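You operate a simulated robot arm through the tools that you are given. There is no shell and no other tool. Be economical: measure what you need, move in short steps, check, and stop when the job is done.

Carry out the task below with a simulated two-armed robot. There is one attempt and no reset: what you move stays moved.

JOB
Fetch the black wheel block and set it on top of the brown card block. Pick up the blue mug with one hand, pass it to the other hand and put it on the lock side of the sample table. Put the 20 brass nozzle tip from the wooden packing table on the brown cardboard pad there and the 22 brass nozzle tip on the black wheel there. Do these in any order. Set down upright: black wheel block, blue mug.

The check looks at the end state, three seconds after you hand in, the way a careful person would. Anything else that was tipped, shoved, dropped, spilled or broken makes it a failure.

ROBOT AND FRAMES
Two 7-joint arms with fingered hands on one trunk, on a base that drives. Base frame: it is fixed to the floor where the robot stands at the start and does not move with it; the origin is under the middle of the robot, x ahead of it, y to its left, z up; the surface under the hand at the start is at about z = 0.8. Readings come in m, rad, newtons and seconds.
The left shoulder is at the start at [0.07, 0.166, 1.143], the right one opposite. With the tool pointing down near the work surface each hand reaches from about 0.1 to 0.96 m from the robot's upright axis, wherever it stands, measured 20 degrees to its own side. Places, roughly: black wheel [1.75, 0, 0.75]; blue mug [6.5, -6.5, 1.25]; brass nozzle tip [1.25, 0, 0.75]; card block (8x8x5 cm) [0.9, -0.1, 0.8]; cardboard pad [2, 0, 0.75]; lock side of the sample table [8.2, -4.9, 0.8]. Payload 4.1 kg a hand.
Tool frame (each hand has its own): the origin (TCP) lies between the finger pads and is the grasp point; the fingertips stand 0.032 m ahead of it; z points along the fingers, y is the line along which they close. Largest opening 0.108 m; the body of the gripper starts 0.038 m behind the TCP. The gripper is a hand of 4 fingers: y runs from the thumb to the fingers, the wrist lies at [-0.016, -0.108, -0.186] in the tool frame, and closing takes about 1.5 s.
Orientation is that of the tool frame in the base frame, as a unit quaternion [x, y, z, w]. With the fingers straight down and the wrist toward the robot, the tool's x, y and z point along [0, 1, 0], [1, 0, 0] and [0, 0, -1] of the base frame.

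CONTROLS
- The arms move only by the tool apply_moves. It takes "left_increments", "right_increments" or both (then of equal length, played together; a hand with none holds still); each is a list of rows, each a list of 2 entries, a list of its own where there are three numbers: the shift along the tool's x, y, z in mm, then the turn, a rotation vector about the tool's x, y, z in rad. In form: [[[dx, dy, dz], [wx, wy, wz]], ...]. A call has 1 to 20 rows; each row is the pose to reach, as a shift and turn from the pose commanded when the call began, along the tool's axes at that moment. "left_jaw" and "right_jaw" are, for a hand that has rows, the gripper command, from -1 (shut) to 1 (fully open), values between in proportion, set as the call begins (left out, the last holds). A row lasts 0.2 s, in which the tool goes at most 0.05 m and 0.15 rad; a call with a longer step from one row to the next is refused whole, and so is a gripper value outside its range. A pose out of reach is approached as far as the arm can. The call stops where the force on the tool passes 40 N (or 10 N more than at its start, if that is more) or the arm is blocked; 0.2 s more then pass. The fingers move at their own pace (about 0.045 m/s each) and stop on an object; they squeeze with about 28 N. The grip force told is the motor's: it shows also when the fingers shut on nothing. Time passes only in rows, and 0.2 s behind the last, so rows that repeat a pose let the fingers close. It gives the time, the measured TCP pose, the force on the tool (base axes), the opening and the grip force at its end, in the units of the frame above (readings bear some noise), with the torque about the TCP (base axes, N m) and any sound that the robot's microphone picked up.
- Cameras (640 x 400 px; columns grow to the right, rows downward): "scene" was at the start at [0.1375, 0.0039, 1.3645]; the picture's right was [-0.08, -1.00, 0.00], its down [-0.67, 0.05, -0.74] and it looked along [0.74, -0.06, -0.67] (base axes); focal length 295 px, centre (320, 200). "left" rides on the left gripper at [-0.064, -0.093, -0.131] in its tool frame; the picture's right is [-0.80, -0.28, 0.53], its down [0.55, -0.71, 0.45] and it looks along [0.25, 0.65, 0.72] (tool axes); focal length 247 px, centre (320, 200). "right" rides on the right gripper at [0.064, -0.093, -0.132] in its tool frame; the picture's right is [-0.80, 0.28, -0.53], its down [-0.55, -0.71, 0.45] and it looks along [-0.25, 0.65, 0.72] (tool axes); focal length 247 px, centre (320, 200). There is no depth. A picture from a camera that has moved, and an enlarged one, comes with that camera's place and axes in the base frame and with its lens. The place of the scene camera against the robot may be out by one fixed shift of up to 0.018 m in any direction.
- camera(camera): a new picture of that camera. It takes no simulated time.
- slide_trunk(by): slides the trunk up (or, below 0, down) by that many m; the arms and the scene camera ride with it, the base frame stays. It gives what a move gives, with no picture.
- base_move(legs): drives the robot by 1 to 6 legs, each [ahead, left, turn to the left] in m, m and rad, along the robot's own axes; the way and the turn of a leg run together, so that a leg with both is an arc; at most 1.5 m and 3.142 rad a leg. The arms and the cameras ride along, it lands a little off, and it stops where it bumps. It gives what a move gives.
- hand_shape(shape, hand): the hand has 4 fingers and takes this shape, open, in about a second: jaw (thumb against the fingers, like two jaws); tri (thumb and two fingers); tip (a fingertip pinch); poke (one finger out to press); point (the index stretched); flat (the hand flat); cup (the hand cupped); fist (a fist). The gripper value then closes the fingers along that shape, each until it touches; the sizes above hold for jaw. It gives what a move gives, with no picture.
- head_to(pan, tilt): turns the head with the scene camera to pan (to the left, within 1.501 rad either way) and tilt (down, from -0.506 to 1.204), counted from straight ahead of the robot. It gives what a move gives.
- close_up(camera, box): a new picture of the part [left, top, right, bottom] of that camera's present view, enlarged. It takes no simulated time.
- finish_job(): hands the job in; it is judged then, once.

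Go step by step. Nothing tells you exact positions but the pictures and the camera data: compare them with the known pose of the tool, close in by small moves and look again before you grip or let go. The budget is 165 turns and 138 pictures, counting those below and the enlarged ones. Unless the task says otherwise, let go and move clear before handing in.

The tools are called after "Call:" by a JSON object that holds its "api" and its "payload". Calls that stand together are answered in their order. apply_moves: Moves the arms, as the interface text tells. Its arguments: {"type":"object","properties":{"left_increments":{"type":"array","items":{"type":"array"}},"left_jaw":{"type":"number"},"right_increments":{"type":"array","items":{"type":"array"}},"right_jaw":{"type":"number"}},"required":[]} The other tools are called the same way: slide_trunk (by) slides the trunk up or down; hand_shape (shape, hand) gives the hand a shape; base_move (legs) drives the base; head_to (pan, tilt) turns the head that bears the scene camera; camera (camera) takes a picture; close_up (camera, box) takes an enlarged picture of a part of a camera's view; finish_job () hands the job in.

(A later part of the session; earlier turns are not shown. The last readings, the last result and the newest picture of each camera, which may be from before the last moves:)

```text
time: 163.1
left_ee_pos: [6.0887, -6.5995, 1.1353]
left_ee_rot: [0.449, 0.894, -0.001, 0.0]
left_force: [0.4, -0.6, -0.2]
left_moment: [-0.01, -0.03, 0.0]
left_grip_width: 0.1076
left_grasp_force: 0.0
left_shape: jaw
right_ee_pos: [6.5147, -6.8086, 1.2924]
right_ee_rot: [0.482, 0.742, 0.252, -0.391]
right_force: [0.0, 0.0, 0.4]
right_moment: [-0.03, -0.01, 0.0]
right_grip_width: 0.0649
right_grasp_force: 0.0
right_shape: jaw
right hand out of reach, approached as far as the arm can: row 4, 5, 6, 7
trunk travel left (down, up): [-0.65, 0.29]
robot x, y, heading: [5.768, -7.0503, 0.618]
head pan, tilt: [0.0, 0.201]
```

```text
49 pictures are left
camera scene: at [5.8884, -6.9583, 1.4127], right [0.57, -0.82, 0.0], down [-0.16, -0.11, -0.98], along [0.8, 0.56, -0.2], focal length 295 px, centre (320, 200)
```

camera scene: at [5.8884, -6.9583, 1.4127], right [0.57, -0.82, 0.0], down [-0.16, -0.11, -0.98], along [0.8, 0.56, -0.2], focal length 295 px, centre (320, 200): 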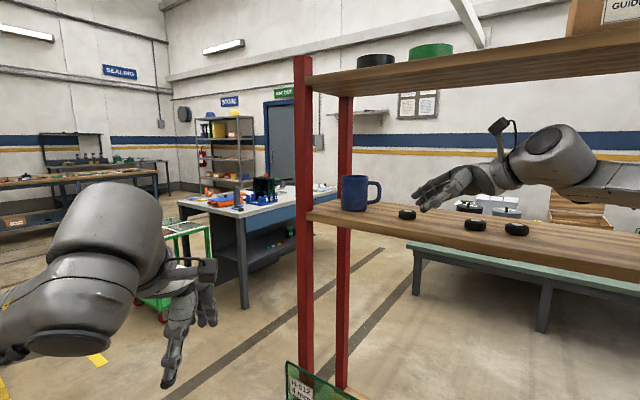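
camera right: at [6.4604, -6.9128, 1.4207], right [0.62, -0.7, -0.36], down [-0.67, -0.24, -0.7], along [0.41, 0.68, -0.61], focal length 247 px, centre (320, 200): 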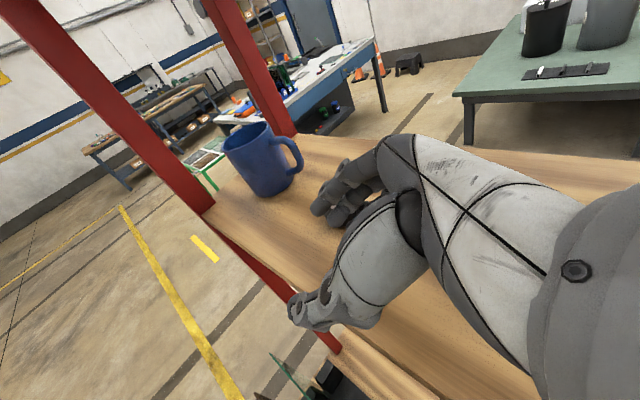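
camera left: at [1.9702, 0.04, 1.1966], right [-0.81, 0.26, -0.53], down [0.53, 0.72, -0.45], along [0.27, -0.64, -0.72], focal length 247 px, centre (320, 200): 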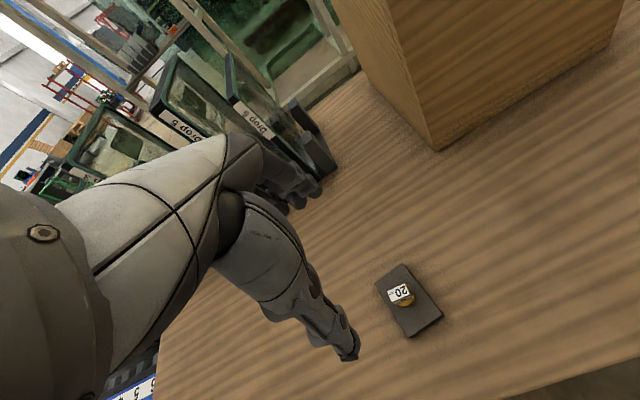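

The wrist runs out of range here. I'll withdraw from the shelf, turn the robot further left, and retry with the fingers tilted a bit more.

Call:
{"api": "apply_moves", "payload": {"right_increments": [[[6, -40, 3], [0, 0, 0]], [[12, -80, 6], [0, 0, 0]], [[18, -120, 9], [0, 0, 0]], [[24, -160, 12], [0, 0, 0]], [[30, -200, 15], [0, 0, 0]], [[36, -240, 18], [0, 0, 0]], [[36, -240, 18], [0, 0, 0]]]}}

Call:
{"api": "base_move", "payload": {"legs": [[-0.02, -0.09, 0], [0, 0, 0.38]]}}

Call:
{"api": "camera", "payload": {"camera": "scene"}}

```text
time: 164.7
left_ee_pos: [6.0908, -6.5994, 1.1348]
left_ee_rot: [0.449, 0.894, -0.003, -0.001]
left_force: [0.4, 0.8, 1.1]
left_moment: [-0.02, 0.01, 0.01]
left_grip_width: 0.1075
left_grasp_force: 0.0
left_shape: jaw
right_ee_pos: [6.282, -6.8724, 1.3127]
right_ee_rot: [0.484, 0.741, 0.252, -0.391]
right_force: [-0.1, 0.5, 0.2]
right_moment: [0.0, 0.01, 0.03]
right_grip_width: 0.0649
right_grasp_force: 0.0
right_shape: jaw
trunk travel left (down, up): [-0.65, 0.29]
robot x, y, heading: [5.7665, -7.0506, 0.612]
head pan, tilt: [0.0, 0.201]
```

```text
time: 166.9
left_ee_pos: [5.9305, -6.597, 1.1361]
left_ee_rot: [0.269, 0.963, -0.002, 0.0]
left_force: [1.0, 0.7, -0.1]
left_moment: [-0.02, 0.02, 0.04]
left_grip_width: 0.1079
left_grasp_force: 0.0
left_shape: jaw
right_ee_pos: [6.2112, -6.7777, 1.3136]
right_ee_rot: [0.331, 0.821, 0.172, -0.432]
right_force: [0.4, -1.4, 0.4]
right_moment: [0.0, 0.0, 0.06]
right_grip_width: 0.0652
right_grasp_force: 0.2
right_shape: jaw
trunk travel left (down, up): [-0.65, 0.29]
robot x, y, heading: [5.8021, -7.14, 0.998]
head pan, tilt: [0.0, 0.201]
```

```text
48 pictures are left
camera scene: at [5.884, -7.0055, 1.4128], right [0.84, -0.54, 0.0], down [-0.11, -0.17, -0.98], along [0.53, 0.82, -0.2], focal length 295 px, centre (320, 200)
```

scene: 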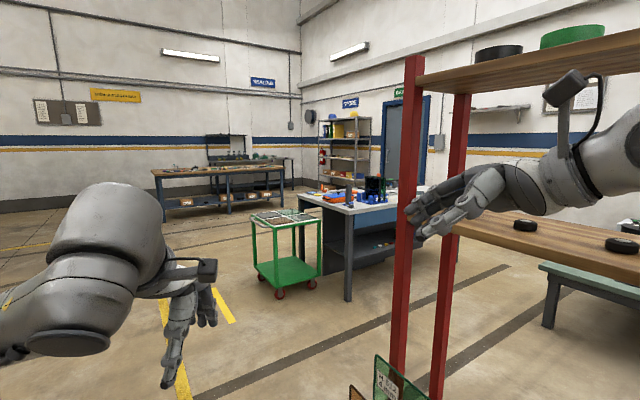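

Now re-orient: yaw the hand back to point north-ish and tilt down slightly more.

Call:
{"api": "apply_moves", "payload": {"right_increments": [[[-10, -3, -17], [-0.075, -0.039, 0.063]], [[-20, -6, -34], [-0.15, -0.078, 0.127]], [[-31, -9, -50], [-0.224, -0.118, 0.19]], [[-42, -13, -67], [-0.3, -0.157, 0.254]], [[-52, -16, -84], [-0.374, -0.196, 0.317]], [[-52, -16, -84], [-0.374, -0.196, 0.317]]]}}

Call:
{"api": "camera", "payload": {"camera": "right"}}

```text
time: 168.3
left_ee_pos: [5.9294, -6.5963, 1.1353]
left_ee_rot: [0.269, 0.963, -0.003, 0.001]
left_force: [-0.7, 0.2, 0.0]
left_moment: [0.01, 0.02, 0.0]
left_grip_width: 0.1078
left_grasp_force: 0.2
left_shape: jaw
right_ee_pos: [6.2732, -6.8577, 1.3162]
right_ee_rot: [0.545, 0.75, 0.218, -0.304]
right_force: [0.4, 0.6, 0.3]
right_moment: [-0.01, 0.01, 0.0]
right_grip_width: 0.0647
right_grasp_force: 0.0
right_shape: jaw
trunk travel left (down, up): [-0.65, 0.29]
robot x, y, heading: [5.8025, -7.1348, 0.996]
head pan, tilt: [0.0, 0.201]
```

```text
47 pictures are left
camera right: at [6.1995, -6.9299, 1.4569], right [0.56, -0.81, -0.17], down [-0.65, -0.3, -0.7], along [0.52, 0.5, -0.69], focal length 247 px, centre (320, 200)
```

right: 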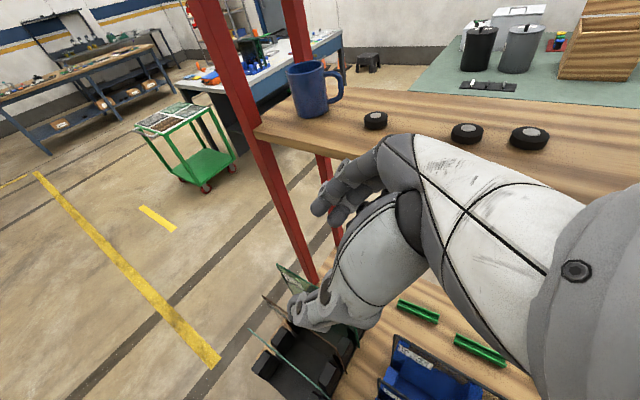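

Call:
{"api": "apply_moves", "payload": {"right_increments": [[[-3, 40, -2], [0, 0, 0]], [[-6, 80, -3], [0, 0, 0]], [[-9, 125, -4], [0, 0, 0]], [[-12, 170, -6], [0, 0, 0]], [[-14, 205, -7], [0, 0, 0]], [[-14, 234, -7], [0, 0, 0]], [[-14, 234, -7], [0, 0, 0]]]}}

Call:
{"api": "camera", "payload": {"camera": "right"}}

Call:
{"api": "camera", "payload": {"camera": "scene"}}

```text
time: 169.9
left_ee_pos: [5.93, -6.5966, 1.1353]
left_ee_rot: [0.268, 0.963, -0.002, 0.0]
left_force: [-1.0, -0.7, 0.1]
left_moment: [0.02, -0.02, 0.01]
left_grip_width: 0.1077
left_grasp_force: 0.0
left_shape: jaw
right_ee_pos: [6.5001, -6.7988, 1.314]
right_ee_rot: [0.544, 0.751, 0.219, -0.304]
right_force: [-0.1, -0.4, 0.2]
right_moment: [-0.01, -0.03, 0.02]
right_grip_width: 0.0651
right_grasp_force: 0.1
right_shape: jaw
trunk travel left (down, up): [-0.65, 0.29]
robot x, y, heading: [5.8009, -7.1385, 0.998]
head pan, tilt: [0.0, 0.201]
```

```text
46 pictures are left
camera right: at [6.4258, -6.8722, 1.4538], right [0.56, -0.81, -0.17], down [-0.65, -0.3, -0.7], along [0.52, 0.51, -0.69], focal length 247 px, centre (320, 200)
```

right: 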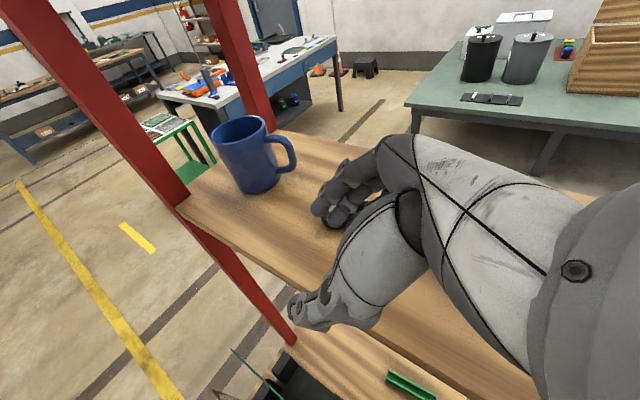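

```text
45 pictures are left
camera scene: at [5.8834, -7.0057, 1.4128], right [0.84, -0.54, 0.0], down [-0.11, -0.17, -0.98], along [0.53, 0.82, -0.2], focal length 295 px, centre (320, 200)
```

scene: 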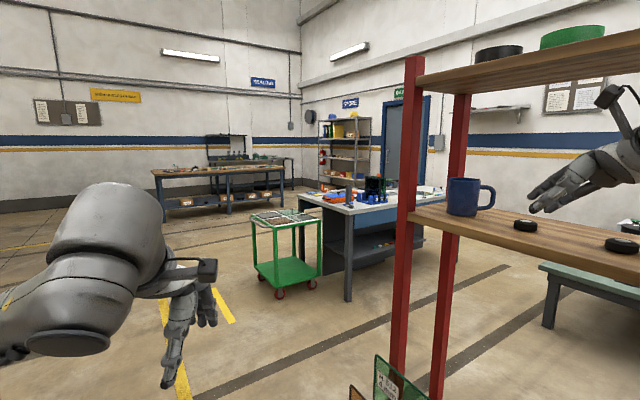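

Reachable now. Zooming on the mug for an accurate fix.

Call:
{"api": "close_up", "payload": {"camera": "right", "box": [195, 100, 355, 220]}}

```text
3.33 times, centred on (275, 160) of right
camera zoom: at [6.4258, -6.8722, 1.4538], right [0.56, -0.81, -0.17], down [-0.65, -0.3, -0.7], along [0.52, 0.51, -0.69], focal length 823 px, centre (470, 333)
```

zoom: 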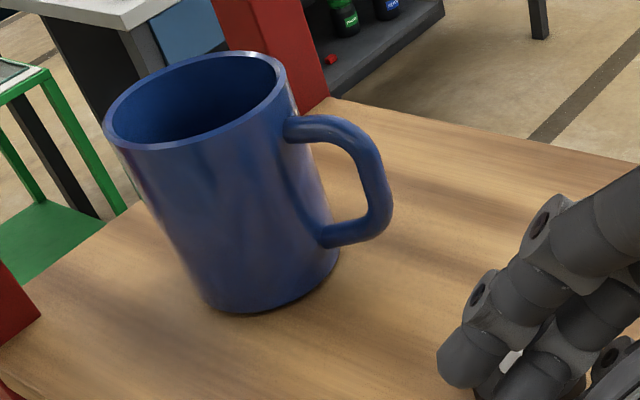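

Now consistent: mug axis (6.585, -6.605), rim 1.319, handle bar at (6.608, -6.661, 1.275). Moving to a staging point south of the handle.

Call:
{"api": "apply_moves", "payload": {"right_increments": [[[3, 40, 4], [0, 0, 0]], [[6, 80, 8], [0, 0, 0]], [[9, 120, 12], [0, 0, 0]], [[11, 151, 15], [0, 0, 0]], [[11, 151, 15], [0, 0, 0]]]}}

Call:
{"api": "camera", "payload": {"camera": "right"}}

```text
time: 171.2
left_ee_pos: [5.9285, -6.597, 1.1368]
left_ee_rot: [0.269, 0.963, -0.002, 0.0]
left_force: [0.1, -0.9, -0.1]
left_moment: [0.03, -0.02, 0.0]
left_grip_width: 0.1079
left_grasp_force: 0.1
left_shape: jaw
right_ee_pos: [6.6314, -6.7369, 1.3089]
right_ee_rot: [0.544, 0.751, 0.219, -0.304]
right_force: [0.0, -1.2, 0.1]
right_moment: [0.01, -0.01, 0.01]
right_grip_width: 0.0647
right_grasp_force: 0.1
right_shape: jaw
right hand out of reach, approached as far as the arm can: row 4, 5
trunk travel left (down, up): [-0.65, 0.29]
robot x, y, heading: [5.8076, -7.1412, 1.007]
head pan, tilt: [0.0, 0.201]
```

```text
43 pictures are left
camera right: at [6.5584, -6.8106, 1.4485], right [0.56, -0.81, -0.17], down [-0.64, -0.3, -0.7], along [0.52, 0.51, -0.69], focal length 247 px, centre (320, 200)
```

right: 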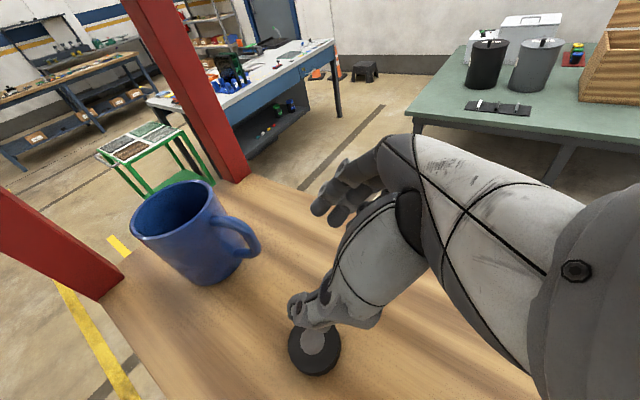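

At the edge of the wrist's range. Raising the trunk will ease the bend, so I'll withdraw, raise 0.2 m, and lower the hand again outside the shelf.

Call:
{"api": "apply_moves", "payload": {"right_increments": [[[0, -45, 0], [0, 0, 0]], [[0, -90, 0], [0, 0, 0]], [[0, -135, 0], [0, 0, 0]], [[0, -180, 0], [0, 0, 0]], [[0, -225, 0], [0, 0, 0]], [[0, -270, 0], [0, 0, 0]], [[0, -310, 0], [0, 0, 0]], [[0, -310, 0], [0, 0, 0]]]}}

Call:
{"api": "slide_trunk", "payload": {"by": 0.2}}

Call:
{"api": "apply_moves", "payload": {"right_increments": [[[-28, 0, 29], [0, 0, 0]], [[-56, 0, 58], [0, 0, 0]], [[-84, 0, 86], [0, 0, 0]], [[-112, 0, 115], [0, 0, 0]], [[-139, 0, 144], [0, 0, 0]], [[-139, 0, 144], [0, 0, 0]]]}}

```text
time: 172.9
left_ee_pos: [5.9314, -6.5961, 1.1352]
left_ee_rot: [0.268, 0.963, -0.003, 0.0]
left_force: [0.1, 0.6, -0.3]
left_moment: [-0.01, 0.03, 0.02]
left_grip_width: 0.1076
left_grasp_force: 0.1
left_shape: jaw
right_ee_pos: [6.3382, -6.833, 1.3082]
right_ee_rot: [0.545, 0.751, 0.217, -0.304]
right_force: [0.5, 0.1, 0.4]
right_moment: [0.01, 0.02, 0.02]
right_grip_width: 0.0649
right_grasp_force: 0.0
right_shape: jaw
trunk travel left (down, up): [-0.65, 0.29]
robot x, y, heading: [5.8022, -7.1386, 1.0]
head pan, tilt: [0.0, 0.201]
```

```text
time: 175.1
left_ee_pos: [5.9297, -6.5965, 1.3349]
left_ee_rot: [0.268, 0.963, -0.002, 0.0]
left_force: [-0.3, -0.4, 0.8]
left_moment: [0.0, 0.02, -0.01]
left_grip_width: 0.1078
left_grasp_force: 0.1
left_shape: jaw
right_ee_pos: [6.337, -6.8338, 1.51]
right_ee_rot: [0.544, 0.751, 0.217, -0.304]
right_force: [0.3, 0.4, 0.0]
right_moment: [0.04, -0.01, 0.02]
right_grip_width: 0.065
right_grasp_force: 0.1
right_shape: jaw
trunk travel left (down, up): [-0.85, 0.09]
robot x, y, heading: [5.8019, -7.1379, 1.005]
head pan, tilt: [0.0, 0.201]
```

```text
time: 176.5
left_ee_pos: [5.9303, -6.5959, 1.3351]
left_ee_rot: [0.268, 0.963, -0.002, 0.0]
left_force: [0.3, 0.4, -0.6]
left_moment: [-0.01, -0.01, 0.02]
left_grip_width: 0.1078
left_grasp_force: 0.0
left_shape: jaw
right_ee_pos: [6.3368, -6.8365, 1.3091]
right_ee_rot: [0.545, 0.75, 0.219, -0.304]
right_force: [-0.5, -0.5, -1.1]
right_moment: [-0.01, -0.02, -0.03]
right_grip_width: 0.065
right_grasp_force: 0.0
right_shape: jaw
trunk travel left (down, up): [-0.85, 0.09]
robot x, y, heading: [5.7998, -7.1357, 0.997]
head pan, tilt: [0.0, 0.201]
```

Call:
{"api": "apply_moves", "payload": {"right_increments": [[[0, 45, 0], [0, 0, 0]], [[0, 90, 0], [0, 0, 0]], [[0, 135, 1], [0, 0, 0]], [[0, 180, 2], [0, 0, 0]], [[0, 225, 3], [0, 0, 0]], [[0, 270, 4], [0, 0, 0]], [[0, 317, 4], [0, 0, 0]], [[0, 317, 4], [0, 0, 0]]]}}

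Call:
{"api": "close_up", "payload": {"camera": "right", "box": [100, 140, 400, 390]}}

```text
time: 178.3
left_ee_pos: [5.9305, -6.5975, 1.3353]
left_ee_rot: [0.268, 0.963, -0.001, 0.0]
left_force: [0.6, -1.0, -0.5]
left_moment: [0.02, -0.01, 0.01]
left_grip_width: 0.1075
left_grasp_force: 0.1
left_shape: jaw
right_ee_pos: [6.6317, -6.7352, 1.3126]
right_ee_rot: [0.546, 0.75, 0.218, -0.303]
right_force: [-0.3, -0.5, 0.8]
right_moment: [-0.01, 0.04, -0.02]
right_grip_width: 0.065
right_grasp_force: 0.2
right_shape: jaw
right hand out of reach, approached as far as the arm can: row 7, 8
trunk travel left (down, up): [-0.85, 0.09]
robot x, y, heading: [5.8017, -7.1386, 0.998]
head pan, tilt: [0.0, 0.201]
```

```text
1.60 times, centred on (250, 265) of right
camera zoom: at [6.5585, -6.8077, 1.4512], right [0.56, -0.81, -0.17], down [-0.65, -0.3, -0.7], along [0.52, 0.5, -0.69], focal length 395 px, centre (432, 96)
```

zoom: 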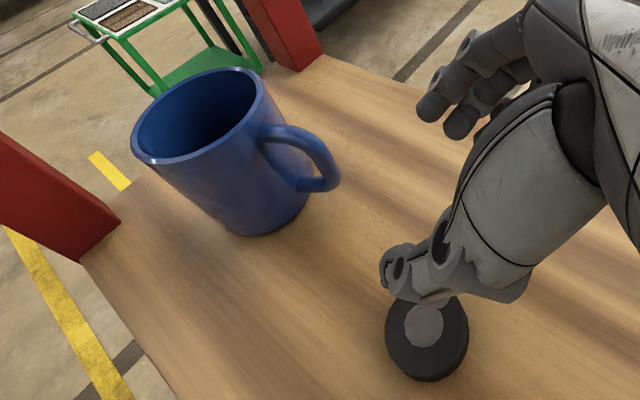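

Call:
{"api": "apply_moves", "payload": {"right_increments": [[[8, 0, 14], [0, 0, 0]], [[16, 0, 29], [0, 0, 0]], [[16, 0, 29], [0, 0, 0]]]}}

Call:
{"api": "camera", "payload": {"camera": "right"}}

```text
time: 179.1
left_ee_pos: [5.9316, -6.5978, 1.3363]
left_ee_rot: [0.268, 0.963, -0.002, 0.001]
left_force: [0.3, 0.3, -0.2]
left_moment: [0.01, -0.04, -0.01]
left_grip_width: 0.1077
left_grasp_force: 0.0
left_shape: jaw
right_ee_pos: [6.6158, -6.7136, 1.3036]
right_ee_rot: [0.544, 0.751, 0.218, -0.304]
right_force: [-0.4, -0.5, -0.7]
right_moment: [0.01, 0.04, 0.03]
right_grip_width: 0.0647
right_grasp_force: 0.1
right_shape: jaw
right hand out of reach, approached as far as the arm can: row 1, 2, 3
trunk travel left (down, up): [-0.85, 0.09]
robot x, y, heading: [5.8019, -7.1347, 0.999]
head pan, tilt: [0.0, 0.201]
```

```text
41 pictures are left
camera right: at [6.5428, -6.7863, 1.4435], right [0.56, -0.81, -0.17], down [-0.65, -0.3, -0.7], along [0.52, 0.51, -0.69], focal length 247 px, centre (320, 200)
```

right: 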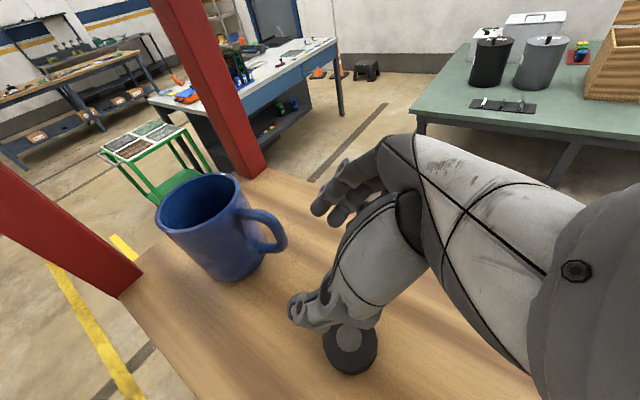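

The limit is radial distance (~0.92 m). I'll pull the hand back 9 cm, shift the base 7 cm north alongside the tray, then close in again.

Call:
{"api": "apply_moves", "payload": {"right_increments": [[[-27, -14, -33], [0, 0, 0]], [[-55, -28, -66], [0, 0, 0]], [[-55, -28, -66], [0, 0, 0]]]}}

Call:
{"api": "base_move", "payload": {"legs": [[0.06, 0.039, 0]]}}

Call:
{"api": "camera", "payload": {"camera": "right"}}

```text
time: 179.9
left_ee_pos: [5.9298, -6.5944, 1.3341]
left_ee_rot: [0.269, 0.963, -0.004, 0.001]
left_force: [0.2, -0.2, 0.0]
left_moment: [-0.09, 0.02, -0.03]
left_grip_width: 0.1076
left_grasp_force: 0.1
left_shape: jaw
right_ee_pos: [6.615, -6.8011, 1.3112]
right_ee_rot: [0.545, 0.751, 0.217, -0.303]
right_force: [0.1, 0.0, 0.4]
right_moment: [-0.02, 0.01, 0.0]
right_grip_width: 0.0648
right_grasp_force: 0.0
right_shape: jaw
trunk travel left (down, up): [-0.85, 0.09]
robot x, y, heading: [5.8009, -7.1344, 0.994]
head pan, tilt: [0.0, 0.201]
```

```text
time: 180.9
left_ee_pos: [5.9305, -6.5316, 1.3395]
left_ee_rot: [0.268, 0.963, 0.001, 0.0]
left_force: [0.6, -0.9, -0.9]
left_moment: [0.03, 0.01, 0.01]
left_grip_width: 0.1077
left_grasp_force: 0.0
left_shape: jaw
right_ee_pos: [6.6168, -6.7393, 1.3142]
right_ee_rot: [0.544, 0.749, 0.222, -0.305]
right_force: [-1.3, -1.9, 0.9]
right_moment: [-0.01, 0.0, 0.0]
right_grip_width: 0.0651
right_grasp_force: 0.1
right_shape: jaw
trunk travel left (down, up): [-0.85, 0.09]
robot x, y, heading: [5.8019, -7.0659, 1.0]
head pan, tilt: [0.0, 0.201]
```

```text
40 pictures are left
camera right: at [6.5432, -6.812, 1.454], right [0.56, -0.81, -0.18], down [-0.65, -0.3, -0.7], along [0.52, 0.51, -0.69], focal length 247 px, centre (320, 200)
```

right: 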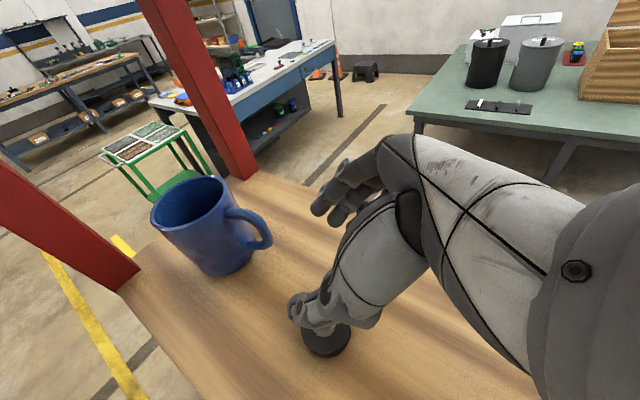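

Reach has margin now. Closing in most of the way to the handle.

Call:
{"api": "apply_moves", "payload": {"right_increments": [[[8, 5, 16], [0, 0, 0]], [[16, 11, 33], [0, 0, 0]], [[23, 16, 49], [0, 0, 0]], [[23, 16, 49], [0, 0, 0]]]}}

Call:
{"api": "close_up", "payload": {"camera": "right", "box": [130, 140, 400, 370]}}

Call:
{"api": "close_up", "payload": {"camera": "scene", "box": [380, 150, 640, 330]}}

```text
time: 181.9
left_ee_pos: [5.9289, -6.5254, 1.3362]
left_ee_rot: [0.268, 0.963, -0.002, 0.0]
left_force: [-0.2, -0.5, -0.4]
left_moment: [0.01, 0.01, 0.01]
left_grip_width: 0.1075
left_grasp_force: 0.0
left_shape: jaw
right_ee_pos: [6.6164, -6.6784, 1.2922]
right_ee_rot: [0.545, 0.75, 0.218, -0.305]
right_force: [-0.5, -0.8, 0.8]
right_moment: [0.0, 0.05, -0.01]
right_grip_width: 0.0652
right_grasp_force: 0.0
right_shape: jaw
trunk travel left (down, up): [-0.85, 0.09]
robot x, y, heading: [5.803, -7.0624, 1.007]
head pan, tilt: [0.0, 0.201]
```

```text
1.74 times, centred on (265, 255) of right
camera zoom: at [6.5422, -6.7509, 1.4321], right [0.56, -0.81, -0.17], down [-0.65, -0.3, -0.7], along [0.52, 0.51, -0.69], focal length 430 px, centre (416, 104)
```

zoom: 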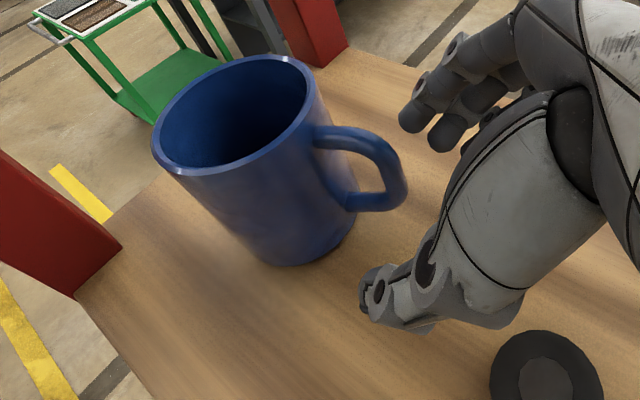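

```text
2.22 times, centred on (510, 240) of scene
camera zoom: at [5.8839, -6.9344, 1.6128], right [0.84, -0.54, 0.0], down [-0.11, -0.17, -0.98], along [0.53, 0.82, -0.2], focal length 656 px, centre (-102, 111)
```

zoom: 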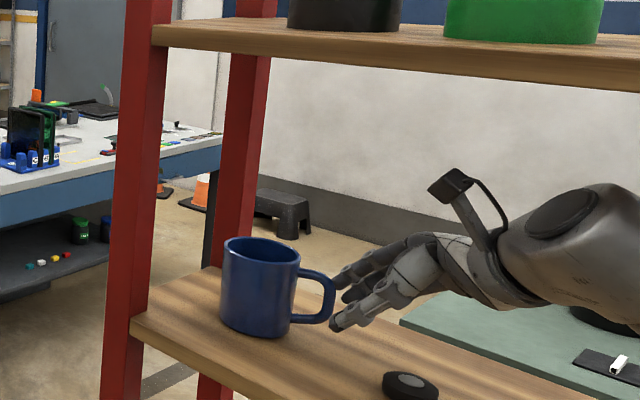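

The handle bar is just at the fingertip line and centred between thumb and fingers. Advancing 14 mm, then closing.

Call:
{"api": "apply_moves", "payload": {"right_increments": [[[4, 0, 6], [0, 0, 0]], [[7, 0, 13], [0, 0, 0]], [[7, 0, 13], [0, 0, 0]]]}}

Call:
{"api": "apply_moves", "payload": {"right_increments": [[[0, 0, 0], [0, 0, 0]], [[0, 0, 0], [0, 0, 0]], [[0, 0, 0], [0, 0, 0]], [[0, 0, 0], [0, 0, 0]], [[0, 0, 0], [0, 0, 0]], [[0, 0, 0], [0, 0, 0]]], "right_jaw": -1}}

Call:
{"api": "close_up", "payload": {"camera": "right", "box": [130, 140, 400, 370]}}

Call:
{"api": "close_up", "payload": {"camera": "scene", "box": [380, 150, 640, 330]}}

```text
time: 182.7
left_ee_pos: [5.9308, -6.5261, 1.3364]
left_ee_rot: [0.268, 0.963, -0.002, 0.001]
left_force: [0.8, -1.1, -0.1]
left_moment: [-0.02, -0.02, -0.02]
left_grip_width: 0.1074
left_grasp_force: 0.1
left_shape: jaw
right_ee_pos: [6.6118, -6.6661, 1.2899]
right_ee_rot: [0.545, 0.75, 0.219, -0.305]
right_force: [0.4, -1.3, -1.1]
right_moment: [0.01, 0.01, -0.03]
right_grip_width: 0.0648
right_grasp_force: 0.1
right_shape: jaw
trunk travel left (down, up): [-0.85, 0.09]
robot x, y, heading: [5.8077, -7.0642, 0.998]
head pan, tilt: [0.0, 0.201]
```

```text
time: 184.1
left_ee_pos: [5.9304, -6.5248, 1.3368]
left_ee_rot: [0.268, 0.963, -0.002, 0.0]
left_force: [-0.2, 0.4, -0.4]
left_moment: [0.0, 0.0, 0.0]
left_grip_width: 0.1074
left_grasp_force: 0.0
left_shape: jaw
right_ee_pos: [6.6114, -6.6645, 1.2895]
right_ee_rot: [0.545, 0.751, 0.218, -0.303]
right_force: [-0.1, -0.1, -0.3]
right_moment: [-0.14, -0.02, 0.02]
right_grip_width: 0.0037
right_grasp_force: 27.9
right_shape: jaw
trunk travel left (down, up): [-0.85, 0.09]
robot x, y, heading: [5.8039, -7.0658, 1.0]
head pan, tilt: [0.0, 0.201]
```

```text
1.74 times, centred on (265, 255) of right
camera zoom: at [6.5379, -6.7376, 1.4278], right [0.56, -0.81, -0.17], down [-0.65, -0.3, -0.7], along [0.52, 0.5, -0.69], focal length 430 px, centre (416, 104)
```

zoom: 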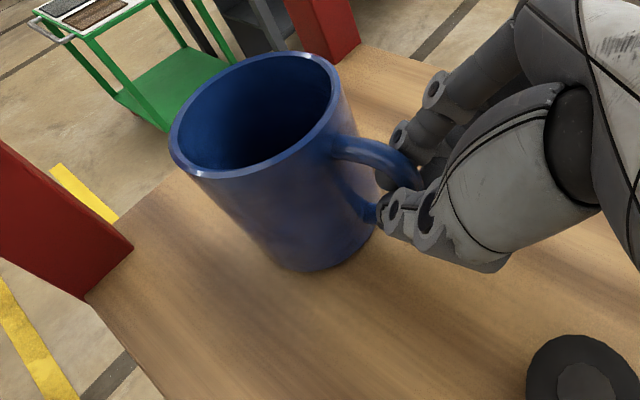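

```text
2.22 times, centred on (510, 240) of scene
camera zoom: at [5.8843, -6.9336, 1.6127], right [0.84, -0.54, 0.0], down [-0.11, -0.17, -0.98], along [0.53, 0.82, -0.2], focal length 656 px, centre (-102, 111)
```

zoom: 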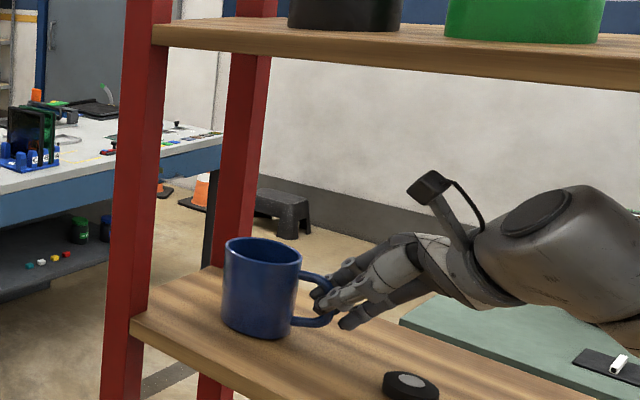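

The fingers hold the handle. Test-lift 15 mm and look.

Call:
{"api": "apply_moves", "payload": {"right_increments": [[[5, 0, -5], [0, 0, 0]], [[10, 0, -11], [0, 0, 0]], [[10, 0, -11], [0, 0, 0]], [[10, 0, -11], [0, 0, 0]]]}}

Call:
{"api": "close_up", "payload": {"camera": "scene", "box": [380, 150, 640, 330]}}

```text
time: 185.1
left_ee_pos: [5.9303, -6.5248, 1.3353]
left_ee_rot: [0.268, 0.964, -0.001, 0.001]
left_force: [-0.6, -0.2, 0.0]
left_moment: [-0.01, -0.04, 0.02]
left_grip_width: 0.1075
left_grasp_force: 0.0
left_shape: jaw
right_ee_pos: [6.6126, -6.6648, 1.3029]
right_ee_rot: [0.546, 0.75, 0.218, -0.305]
right_force: [0.3, -0.4, -3.0]
right_moment: [-0.2, -0.04, 0.0]
right_grip_width: 0.0041
right_grasp_force: 28.1
right_shape: jaw
trunk travel left (down, up): [-0.85, 0.09]
robot x, y, heading: [5.802, -7.0655, 1.001]
head pan, tilt: [0.0, 0.201]
```

```text
2.22 times, centred on (510, 240) of scene
camera zoom: at [5.8848, -6.9334, 1.6126], right [0.84, -0.54, 0.0], down [-0.11, -0.17, -0.98], along [0.53, 0.82, -0.2], focal length 656 px, centre (-102, 111)
```

zoom: 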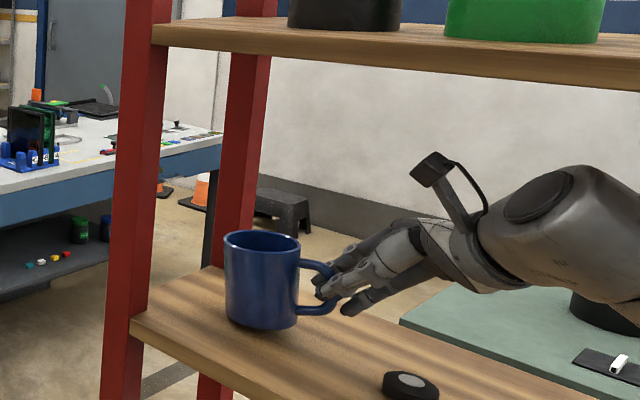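

The mug is held level (about 3 N). Lift a bit more and bring it out of the shelf.

Call:
{"api": "apply_moves", "payload": {"right_increments": [[[10, 0, -11], [0, 0, 0]], [[4, -24, -16], [0, 0, 0]], [[-1, -47, -22], [0, 0, 0]], [[-6, -92, -26], [0, 0, 0]], [[3, -130, -18], [0, 0, 0]], [[11, -168, -9], [0, 0, 0]], [[20, -206, 0], [0, 0, 0]], [[29, -244, 8], [0, 0, 0]], [[38, -282, 17], [0, 0, 0]], [[46, -320, 26], [0, 0, 0]], [[46, -320, 26], [0, 0, 0]]]}}

Call:
{"api": "camera", "payload": {"camera": "scene"}}

Call:
{"api": "camera", "payload": {"camera": "right"}}

```text
time: 187.5
left_ee_pos: [5.9307, -6.5243, 1.3364]
left_ee_rot: [0.268, 0.963, -0.002, 0.001]
left_force: [-0.4, -0.3, 0.4]
left_moment: [0.02, 0.02, 0.01]
left_grip_width: 0.1076
left_grasp_force: 0.1
left_shape: jaw
right_ee_pos: [6.292, -6.719, 1.3147]
right_ee_rot: [0.545, 0.75, 0.219, -0.304]
right_force: [0.0, -0.3, -2.5]
right_moment: [-0.17, -0.04, 0.0]
right_grip_width: 0.0043
right_grasp_force: 28.3
right_shape: jaw
trunk travel left (down, up): [-0.85, 0.09]
robot x, y, heading: [5.803, -7.0654, 1.007]
head pan, tilt: [0.0, 0.201]
```

```text
34 pictures are left
camera scene: at [5.8852, -6.9339, 1.6127], right [0.84, -0.54, 0.0], down [-0.11, -0.17, -0.98], along [0.53, 0.82, -0.2], focal length 295 px, centre (320, 200)
```

scene: 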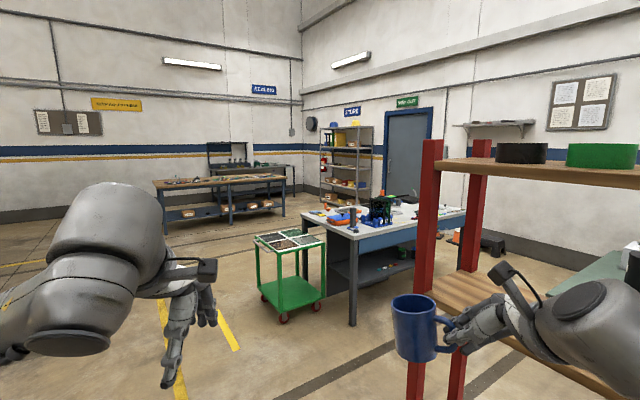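

```text
33 pictures are left
camera right: at [6.2184, -6.7917, 1.4551], right [0.56, -0.81, -0.17], down [-0.65, -0.3, -0.7], along [0.52, 0.51, -0.69], focal length 247 px, centre (320, 200)
```

right: 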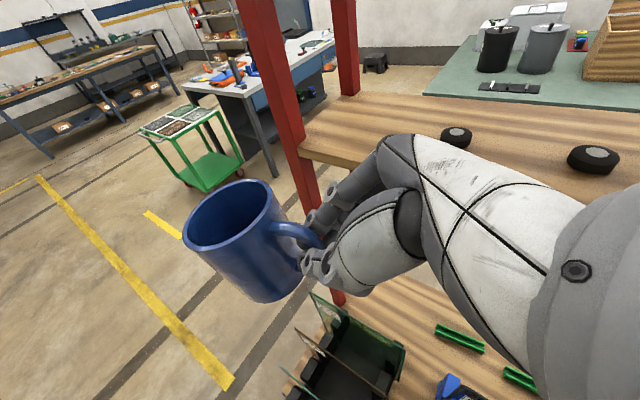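

The mug is out. Now a close look at the sample table to find its lock side.

Call:
{"api": "close_up", "payload": {"camera": "scene", "box": [250, 170, 470, 330]}}

```text
2.50 times, centred on (360, 250) of scene
camera zoom: at [5.8852, -6.9339, 1.6127], right [0.84, -0.54, 0.0], down [-0.11, -0.17, -0.98], along [0.53, 0.82, -0.2], focal length 738 px, centre (220, 75)
```

zoom: 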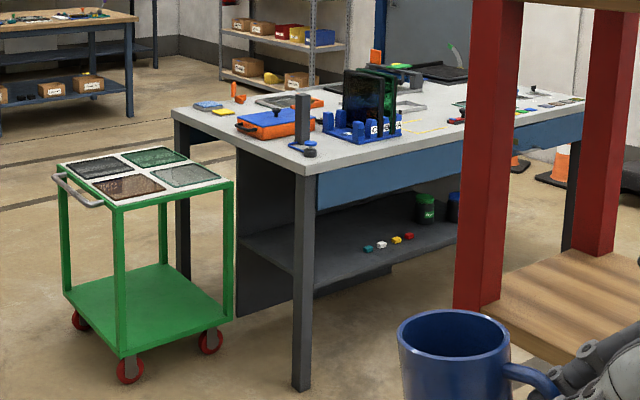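

The sample table is at x≥7.35, y from about -5.18 to -4.3; its drawer side faces south. I'll back away from the rack, turn north, drive to y≈-5.77 and slide east to x≈8.1.

Call:
{"api": "base_move", "payload": {"legs": [[-0.19, 0.29, 0], [0, 0, 0.565], [1.29, 0, 0]]}}

Call:
{"api": "base_move", "payload": {"legs": [[0, -1.3, 0]]}}

Call:
{"api": "head_to", "payload": {"pan": -0.6, "tilt": 0.4}}

Call:
{"api": "camera", "payload": {"camera": "scene"}}

```text
time: 197.5
left_ee_pos: [5.3107, -5.2443, 1.3357]
left_ee_rot: [0.002, 1.0, -0.001, 0.001]
left_force: [0.3, -0.3, -1.0]
left_moment: [0.03, 0.0, -0.03]
left_grip_width: 0.1076
left_grasp_force: 0.0
left_shape: jaw
right_ee_pos: [5.7212, -5.2251, 1.3142]
right_ee_rot: [0.324, 0.868, 0.13, -0.353]
right_force: [-0.2, 0.0, -2.7]
right_moment: [-0.15, -0.15, -0.01]
right_grip_width: 0.0046
right_grasp_force: 28.4
right_shape: jaw
trunk travel left (down, up): [-0.85, 0.09]
robot x, y, heading: [5.4785, -5.7712, 1.541]
head pan, tilt: [0.0, 0.201]
```

```text
time: 204.0
left_ee_pos: [6.6058, -5.2841, 1.3356]
left_ee_rot: [0.003, 1.0, -0.002, 0.001]
left_force: [0.6, 0.2, -0.2]
left_moment: [-0.04, 0.01, 0.02]
left_grip_width: 0.1075
left_grasp_force: 0.0
left_shape: jaw
right_ee_pos: [7.0163, -5.2652, 1.3165]
right_ee_rot: [0.325, 0.868, 0.129, -0.353]
right_force: [-0.5, 0.5, -2.6]
right_moment: [-0.14, -0.14, -0.01]
right_grip_width: 0.0044
right_grasp_force: 27.6
right_shape: jaw
trunk travel left (down, up): [-0.85, 0.09]
robot x, y, heading: [6.7743, -5.8149, 1.536]
head pan, tilt: [0.0, 0.201]
```

```text
time: 205.0
left_ee_pos: [6.6068, -5.2838, 1.3347]
left_ee_rot: [0.002, 1.0, -0.001, 0.001]
left_force: [0.3, 0.6, 0.4]
left_moment: [0.01, 0.01, 0.0]
left_grip_width: 0.1076
left_grasp_force: 0.0
left_shape: jaw
right_ee_pos: [7.0149, -5.265, 1.3162]
right_ee_rot: [0.325, 0.868, 0.13, -0.352]
right_force: [-0.2, 1.2, -2.9]
right_moment: [-0.12, -0.13, 0.04]
right_grip_width: 0.0044
right_grasp_force: 27.9
right_shape: jaw
trunk travel left (down, up): [-0.85, 0.09]
robot x, y, heading: [6.7754, -5.812, 1.536]
head pan, tilt: [-0.6, 0.4]
```

```text
31 pictures are left
camera scene: at [6.8344, -5.6774, 1.5942], right [0.81, -0.59, 0.0], down [-0.23, -0.31, -0.92], along [0.54, 0.74, -0.39], focal length 295 px, centre (320, 200)
```

scene: 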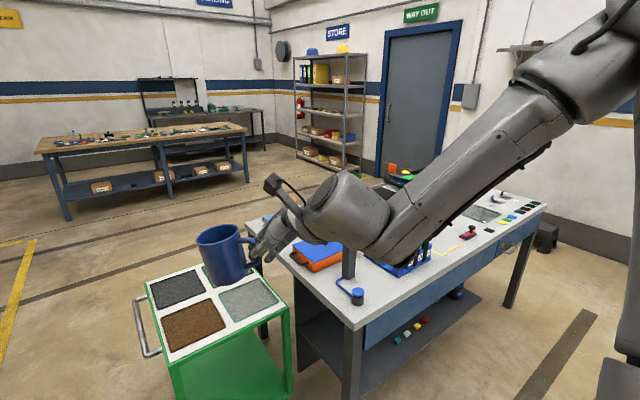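

Continue sliding east along the table and look at its surface.

Call:
{"api": "base_move", "payload": {"legs": [[0.1, -1.25, 0.03]]}}

Call:
{"api": "head_to", "payload": {"pan": 0.1, "tilt": 0.75}}

Call:
{"api": "camera", "payload": {"camera": "scene"}}

```text
time: 211.3
left_ee_pos: [7.8218, -5.2, 1.3353]
left_ee_rot: [-0.024, 1.0, -0.002, 0.001]
left_force: [0.0, -0.8, -0.1]
left_moment: [0.01, 0.0, 0.03]
left_grip_width: 0.1078
left_grasp_force: 0.1
left_shape: jaw
right_ee_pos: [8.2299, -5.1608, 1.3165]
right_ee_rot: [0.303, 0.876, 0.121, -0.356]
right_force: [-0.4, 0.7, -3.4]
right_moment: [-0.15, -0.13, -0.02]
right_grip_width: 0.0043
right_grasp_force: 27.4
right_shape: jaw
trunk travel left (down, up): [-0.85, 0.09]
robot x, y, heading: [8.0147, -5.7204, 1.589]
head pan, tilt: [-0.6, 0.4]
```

```text
time: 212.3
left_ee_pos: [7.8232, -5.2015, 1.3354]
left_ee_rot: [-0.023, 1.0, -0.002, 0.002]
left_force: [-0.1, 0.3, 0.5]
left_moment: [-0.03, -0.02, -0.01]
left_grip_width: 0.1077
left_grasp_force: 0.0
left_shape: jaw
right_ee_pos: [8.2304, -5.161, 1.3156]
right_ee_rot: [0.303, 0.876, 0.121, -0.356]
right_force: [-0.8, -0.3, -3.3]
right_moment: [-0.11, -0.14, 0.01]
right_grip_width: 0.0043
right_grasp_force: 28.0
right_shape: jaw
trunk travel left (down, up): [-0.85, 0.09]
robot x, y, heading: [8.016, -5.7193, 1.592]
head pan, tilt: [0.099, 0.75]
```

```text
30 pictures are left
camera scene: at [8.01, -5.5771, 1.5631], right [0.99, 0.12, 0.0], down [0.08, -0.68, -0.73], along [-0.09, 0.73, -0.68], focal length 295 px, centre (320, 200)
```

scene: 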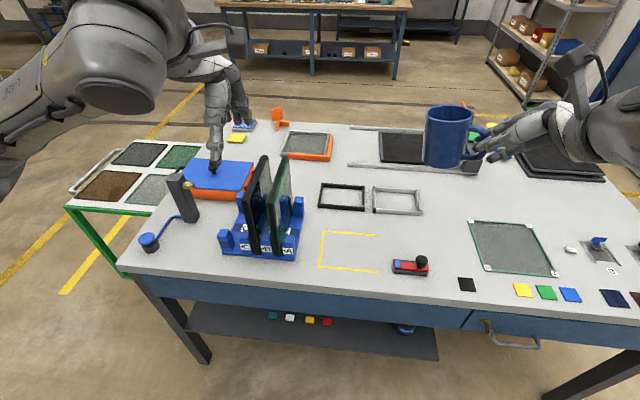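

Call:
{"api": "close_up", "payload": {"camera": "scene", "box": [300, 170, 560, 330]}}

```text
2.46 times, centred on (430, 250) of scene
camera zoom: at [8.01, -5.5771, 1.5631], right [0.99, 0.12, 0.0], down [0.08, -0.68, -0.73], along [-0.09, 0.73, -0.68], focal length 726 px, centre (49, 77)
```

zoom: 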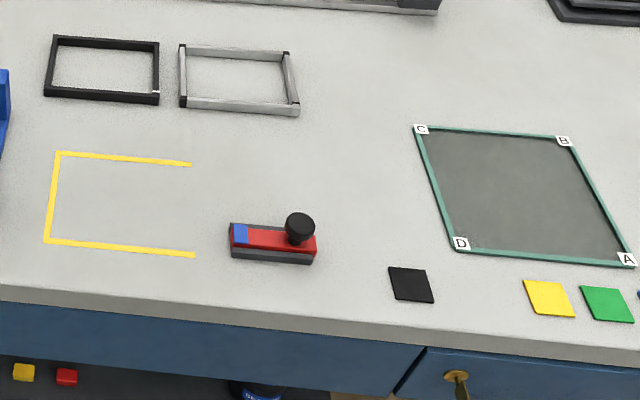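

The drawer with the brass lock is on this south side; free table space exists around (8.3, -4.9). I'll pass the mug first: the left hand goes up and over it, yawed so its fingers straddle the mug clear of the handle.

Call:
{"api": "apply_moves", "payload": {"left_increments": [[[0, 0, -40], [0, 0, 0.1]], [[0, 0, -80], [0, 0, 0.2]], [[-40, 0, -90], [0, 0, 0.3]], [[-85, 0, -90], [0, 0, 0.4]], [[-130, 0, -90], [0, 0, 0.5]], [[-175, 0, -90], [0, 0, 0.6]], [[-220, 0, -90], [0, 0, 0.63]], [[-220, 0, -90], [0, 0, 0.63]]], "left_jaw": 1}}

Call:
{"api": "camera", "payload": {"camera": "left"}}

Call:
{"api": "head_to", "payload": {"pan": -0.15, "tilt": 0.55}}

Call:
{"api": "camera", "payload": {"camera": "scene"}}

```text
time: 214.1
left_ee_pos: [8.0406, -5.1914, 1.4257]
left_ee_rot: [0.288, 0.958, 0.0, 0.001]
left_force: [-0.6, -0.2, -0.5]
left_moment: [-0.01, 0.0, 0.04]
left_grip_width: 0.1076
left_grasp_force: 0.0
left_shape: jaw
right_ee_pos: [8.2302, -5.1605, 1.3165]
right_ee_rot: [0.303, 0.876, 0.121, -0.355]
right_force: [-0.7, 0.7, -3.0]
right_moment: [-0.14, -0.17, -0.02]
right_grip_width: 0.0046
right_grasp_force: 28.2
right_shape: jaw
trunk travel left (down, up): [-0.85, 0.09]
robot x, y, heading: [8.0158, -5.7198, 1.592]
head pan, tilt: [0.099, 0.75]
```

```text
28 pictures are left
camera left: at [8.0427, -5.3024, 1.5566], right [0.51, -0.68, -0.53], down [-0.85, -0.29, -0.45], along [0.15, 0.68, -0.72], focal length 247 px, centre (320, 200)
```

left: 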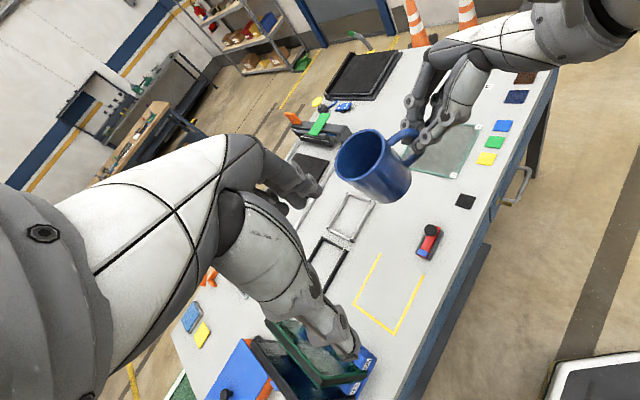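

```text
time: 214.9
left_ee_pos: [8.0396, -5.1905, 1.4251]
left_ee_rot: [0.289, 0.957, -0.001, 0.001]
left_force: [-0.2, -0.6, 0.0]
left_moment: [-0.01, 0.0, 0.01]
left_grip_width: 0.108
left_grasp_force: 0.1
left_shape: jaw
right_ee_pos: [8.2296, -5.1598, 1.3162]
right_ee_rot: [0.303, 0.876, 0.121, -0.355]
right_force: [-0.7, -1.0, -3.2]
right_moment: [-0.13, -0.18, 0.01]
right_grip_width: 0.0044
right_grasp_force: 28.5
right_shape: jaw
trunk travel left (down, up): [-0.85, 0.09]
robot x, y, heading: [8.0173, -5.7199, 1.59]
head pan, tilt: [-0.15, 0.55]
```

```text
27 pictures are left
camera scene: at [8.0308, -5.5704, 1.5804], right [0.99, -0.13, 0.0], down [-0.07, -0.52, -0.85], along [0.11, 0.84, -0.52], focal length 295 px, centre (320, 200)
```

scene: 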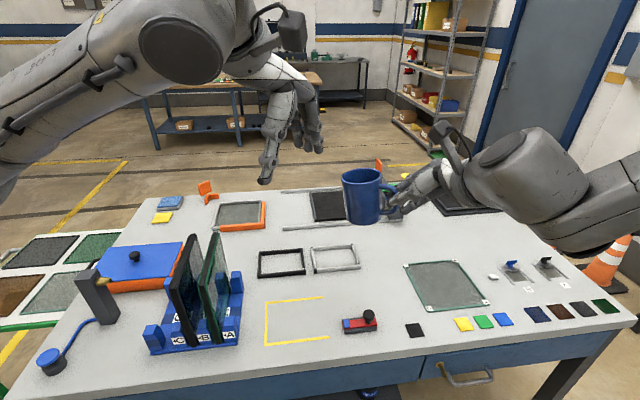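

Call:
{"api": "close_up", "payload": {"camera": "left", "box": [320, 110, 448, 215]}}

```text
3.81 times, centred on (384, 162) of left
camera zoom: at [8.0426, -5.302, 1.5564], right [0.51, -0.68, -0.53], down [-0.85, -0.29, -0.45], along [0.15, 0.68, -0.72], focal length 941 px, centre (76, 343)
```

zoom: 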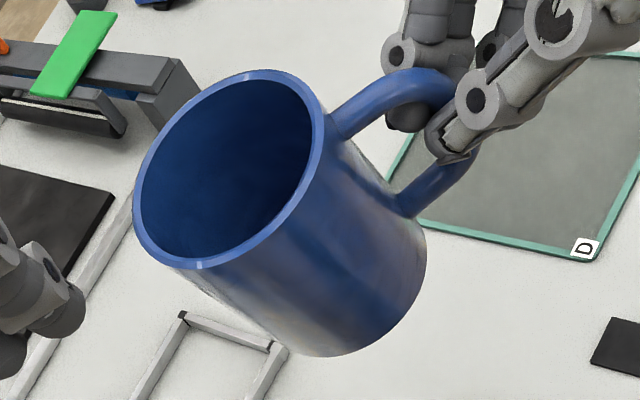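

I'll take a second viewpoint nearer to triangulate the rim height.

Call:
{"api": "apply_moves", "payload": {"left_increments": [[[-16, 29, 0], [0, 0, 0]], [[-33, 58, 0], [0, 0, 0]], [[-33, 58, 0], [0, 0, 0]]]}}

Call:
{"api": "close_up", "payload": {"camera": "left", "box": [250, 150, 420, 270]}}

```text
time: 215.7
left_ee_pos: [8.1004, -5.158, 1.4269]
left_ee_rot: [0.288, 0.958, -0.001, 0.002]
left_force: [-0.2, 0.3, -0.5]
left_moment: [0.03, 0.02, 0.03]
left_grip_width: 0.1074
left_grasp_force: 0.1
left_shape: jaw
right_ee_pos: [8.229, -5.1604, 1.3165]
right_ee_rot: [0.302, 0.876, 0.121, -0.355]
right_force: [-0.6, 0.5, -2.6]
right_moment: [-0.12, -0.12, -0.02]
right_grip_width: 0.0043
right_grasp_force: 27.4
right_shape: jaw
trunk travel left (down, up): [-0.85, 0.09]
robot x, y, heading: [8.0157, -5.722, 1.588]
head pan, tilt: [-0.15, 0.55]
```

```text
3.33 times, centred on (335, 210) of left
camera zoom: at [8.102, -5.2702, 1.559], right [0.51, -0.68, -0.53], down [-0.85, -0.29, -0.45], along [0.15, 0.68, -0.72], focal length 823 px, centre (270, 167)
```

zoom: 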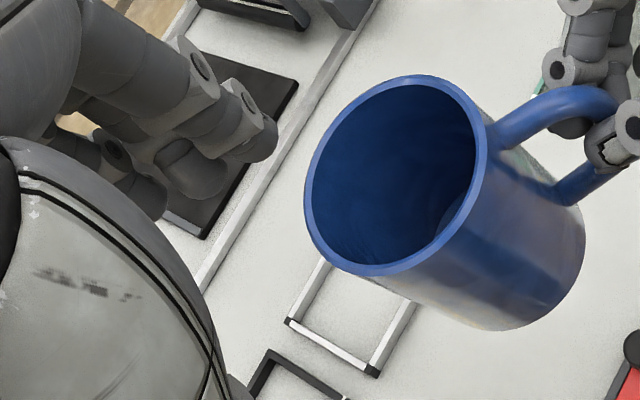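

Rim centre is at (8.164, -5.109, 1.332), slightly lower than expected: the mug drooped ~8-10° about the handle grip. I'll level it by tilting the right hand and check.

Call:
{"api": "apply_moves", "payload": {"right_increments": [[[0, 0, 0], [0, 0.08, 0]], [[0, 0, 0], [0, 0.15, 0]], [[0, 0, 0], [0, 0.15, 0]]]}}

Call:
{"api": "close_up", "payload": {"camera": "left", "box": [250, 150, 420, 270]}}

Call:
{"api": "close_up", "payload": {"camera": "scene", "box": [310, 130, 450, 240]}}

```text
time: 216.5
left_ee_pos: [8.1007, -5.1582, 1.4283]
left_ee_rot: [0.287, 0.958, -0.002, 0.001]
left_force: [-0.8, 0.3, -0.2]
left_moment: [-0.01, -0.01, -0.02]
left_grip_width: 0.1077
left_grasp_force: 0.0
left_shape: jaw
right_ee_pos: [8.2292, -5.1613, 1.3153]
right_ee_rot: [0.293, 0.847, 0.142, -0.42]
right_force: [0.6, 1.2, -2.1]
right_moment: [-0.16, -0.13, -0.01]
right_grip_width: 0.0046
right_grasp_force: 28.2
right_shape: jaw
trunk travel left (down, up): [-0.85, 0.09]
robot x, y, heading: [8.0178, -5.7159, 1.591]
head pan, tilt: [-0.15, 0.55]
```

```text
3.33 times, centred on (335, 210) of left
camera zoom: at [8.1024, -5.27, 1.5588], right [0.51, -0.68, -0.53], down [-0.85, -0.29, -0.45], along [0.15, 0.68, -0.72], focal length 823 px, centre (270, 167)
```

zoom: 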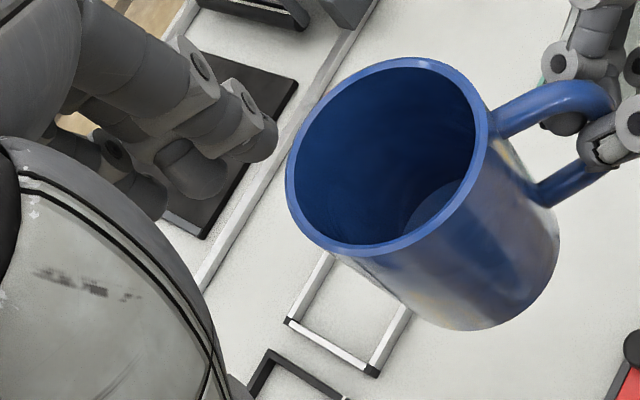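

```text
3.64 times, centred on (380, 185) of scene
camera zoom: at [8.0308, -5.5705, 1.5805], right [0.99, -0.13, 0.0], down [-0.07, -0.52, -0.85], along [0.11, 0.85, -0.52], focal length 1073 px, centre (102, 254)
```

zoom: 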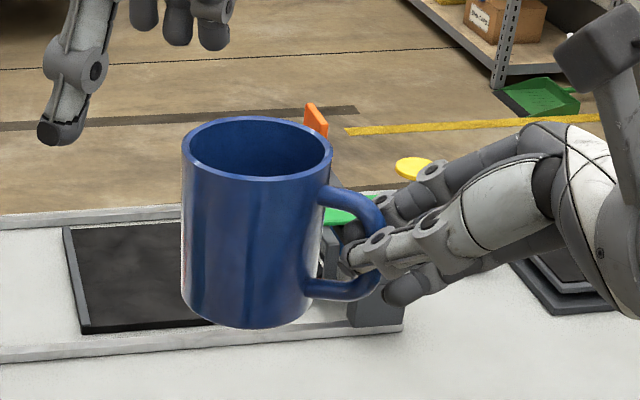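

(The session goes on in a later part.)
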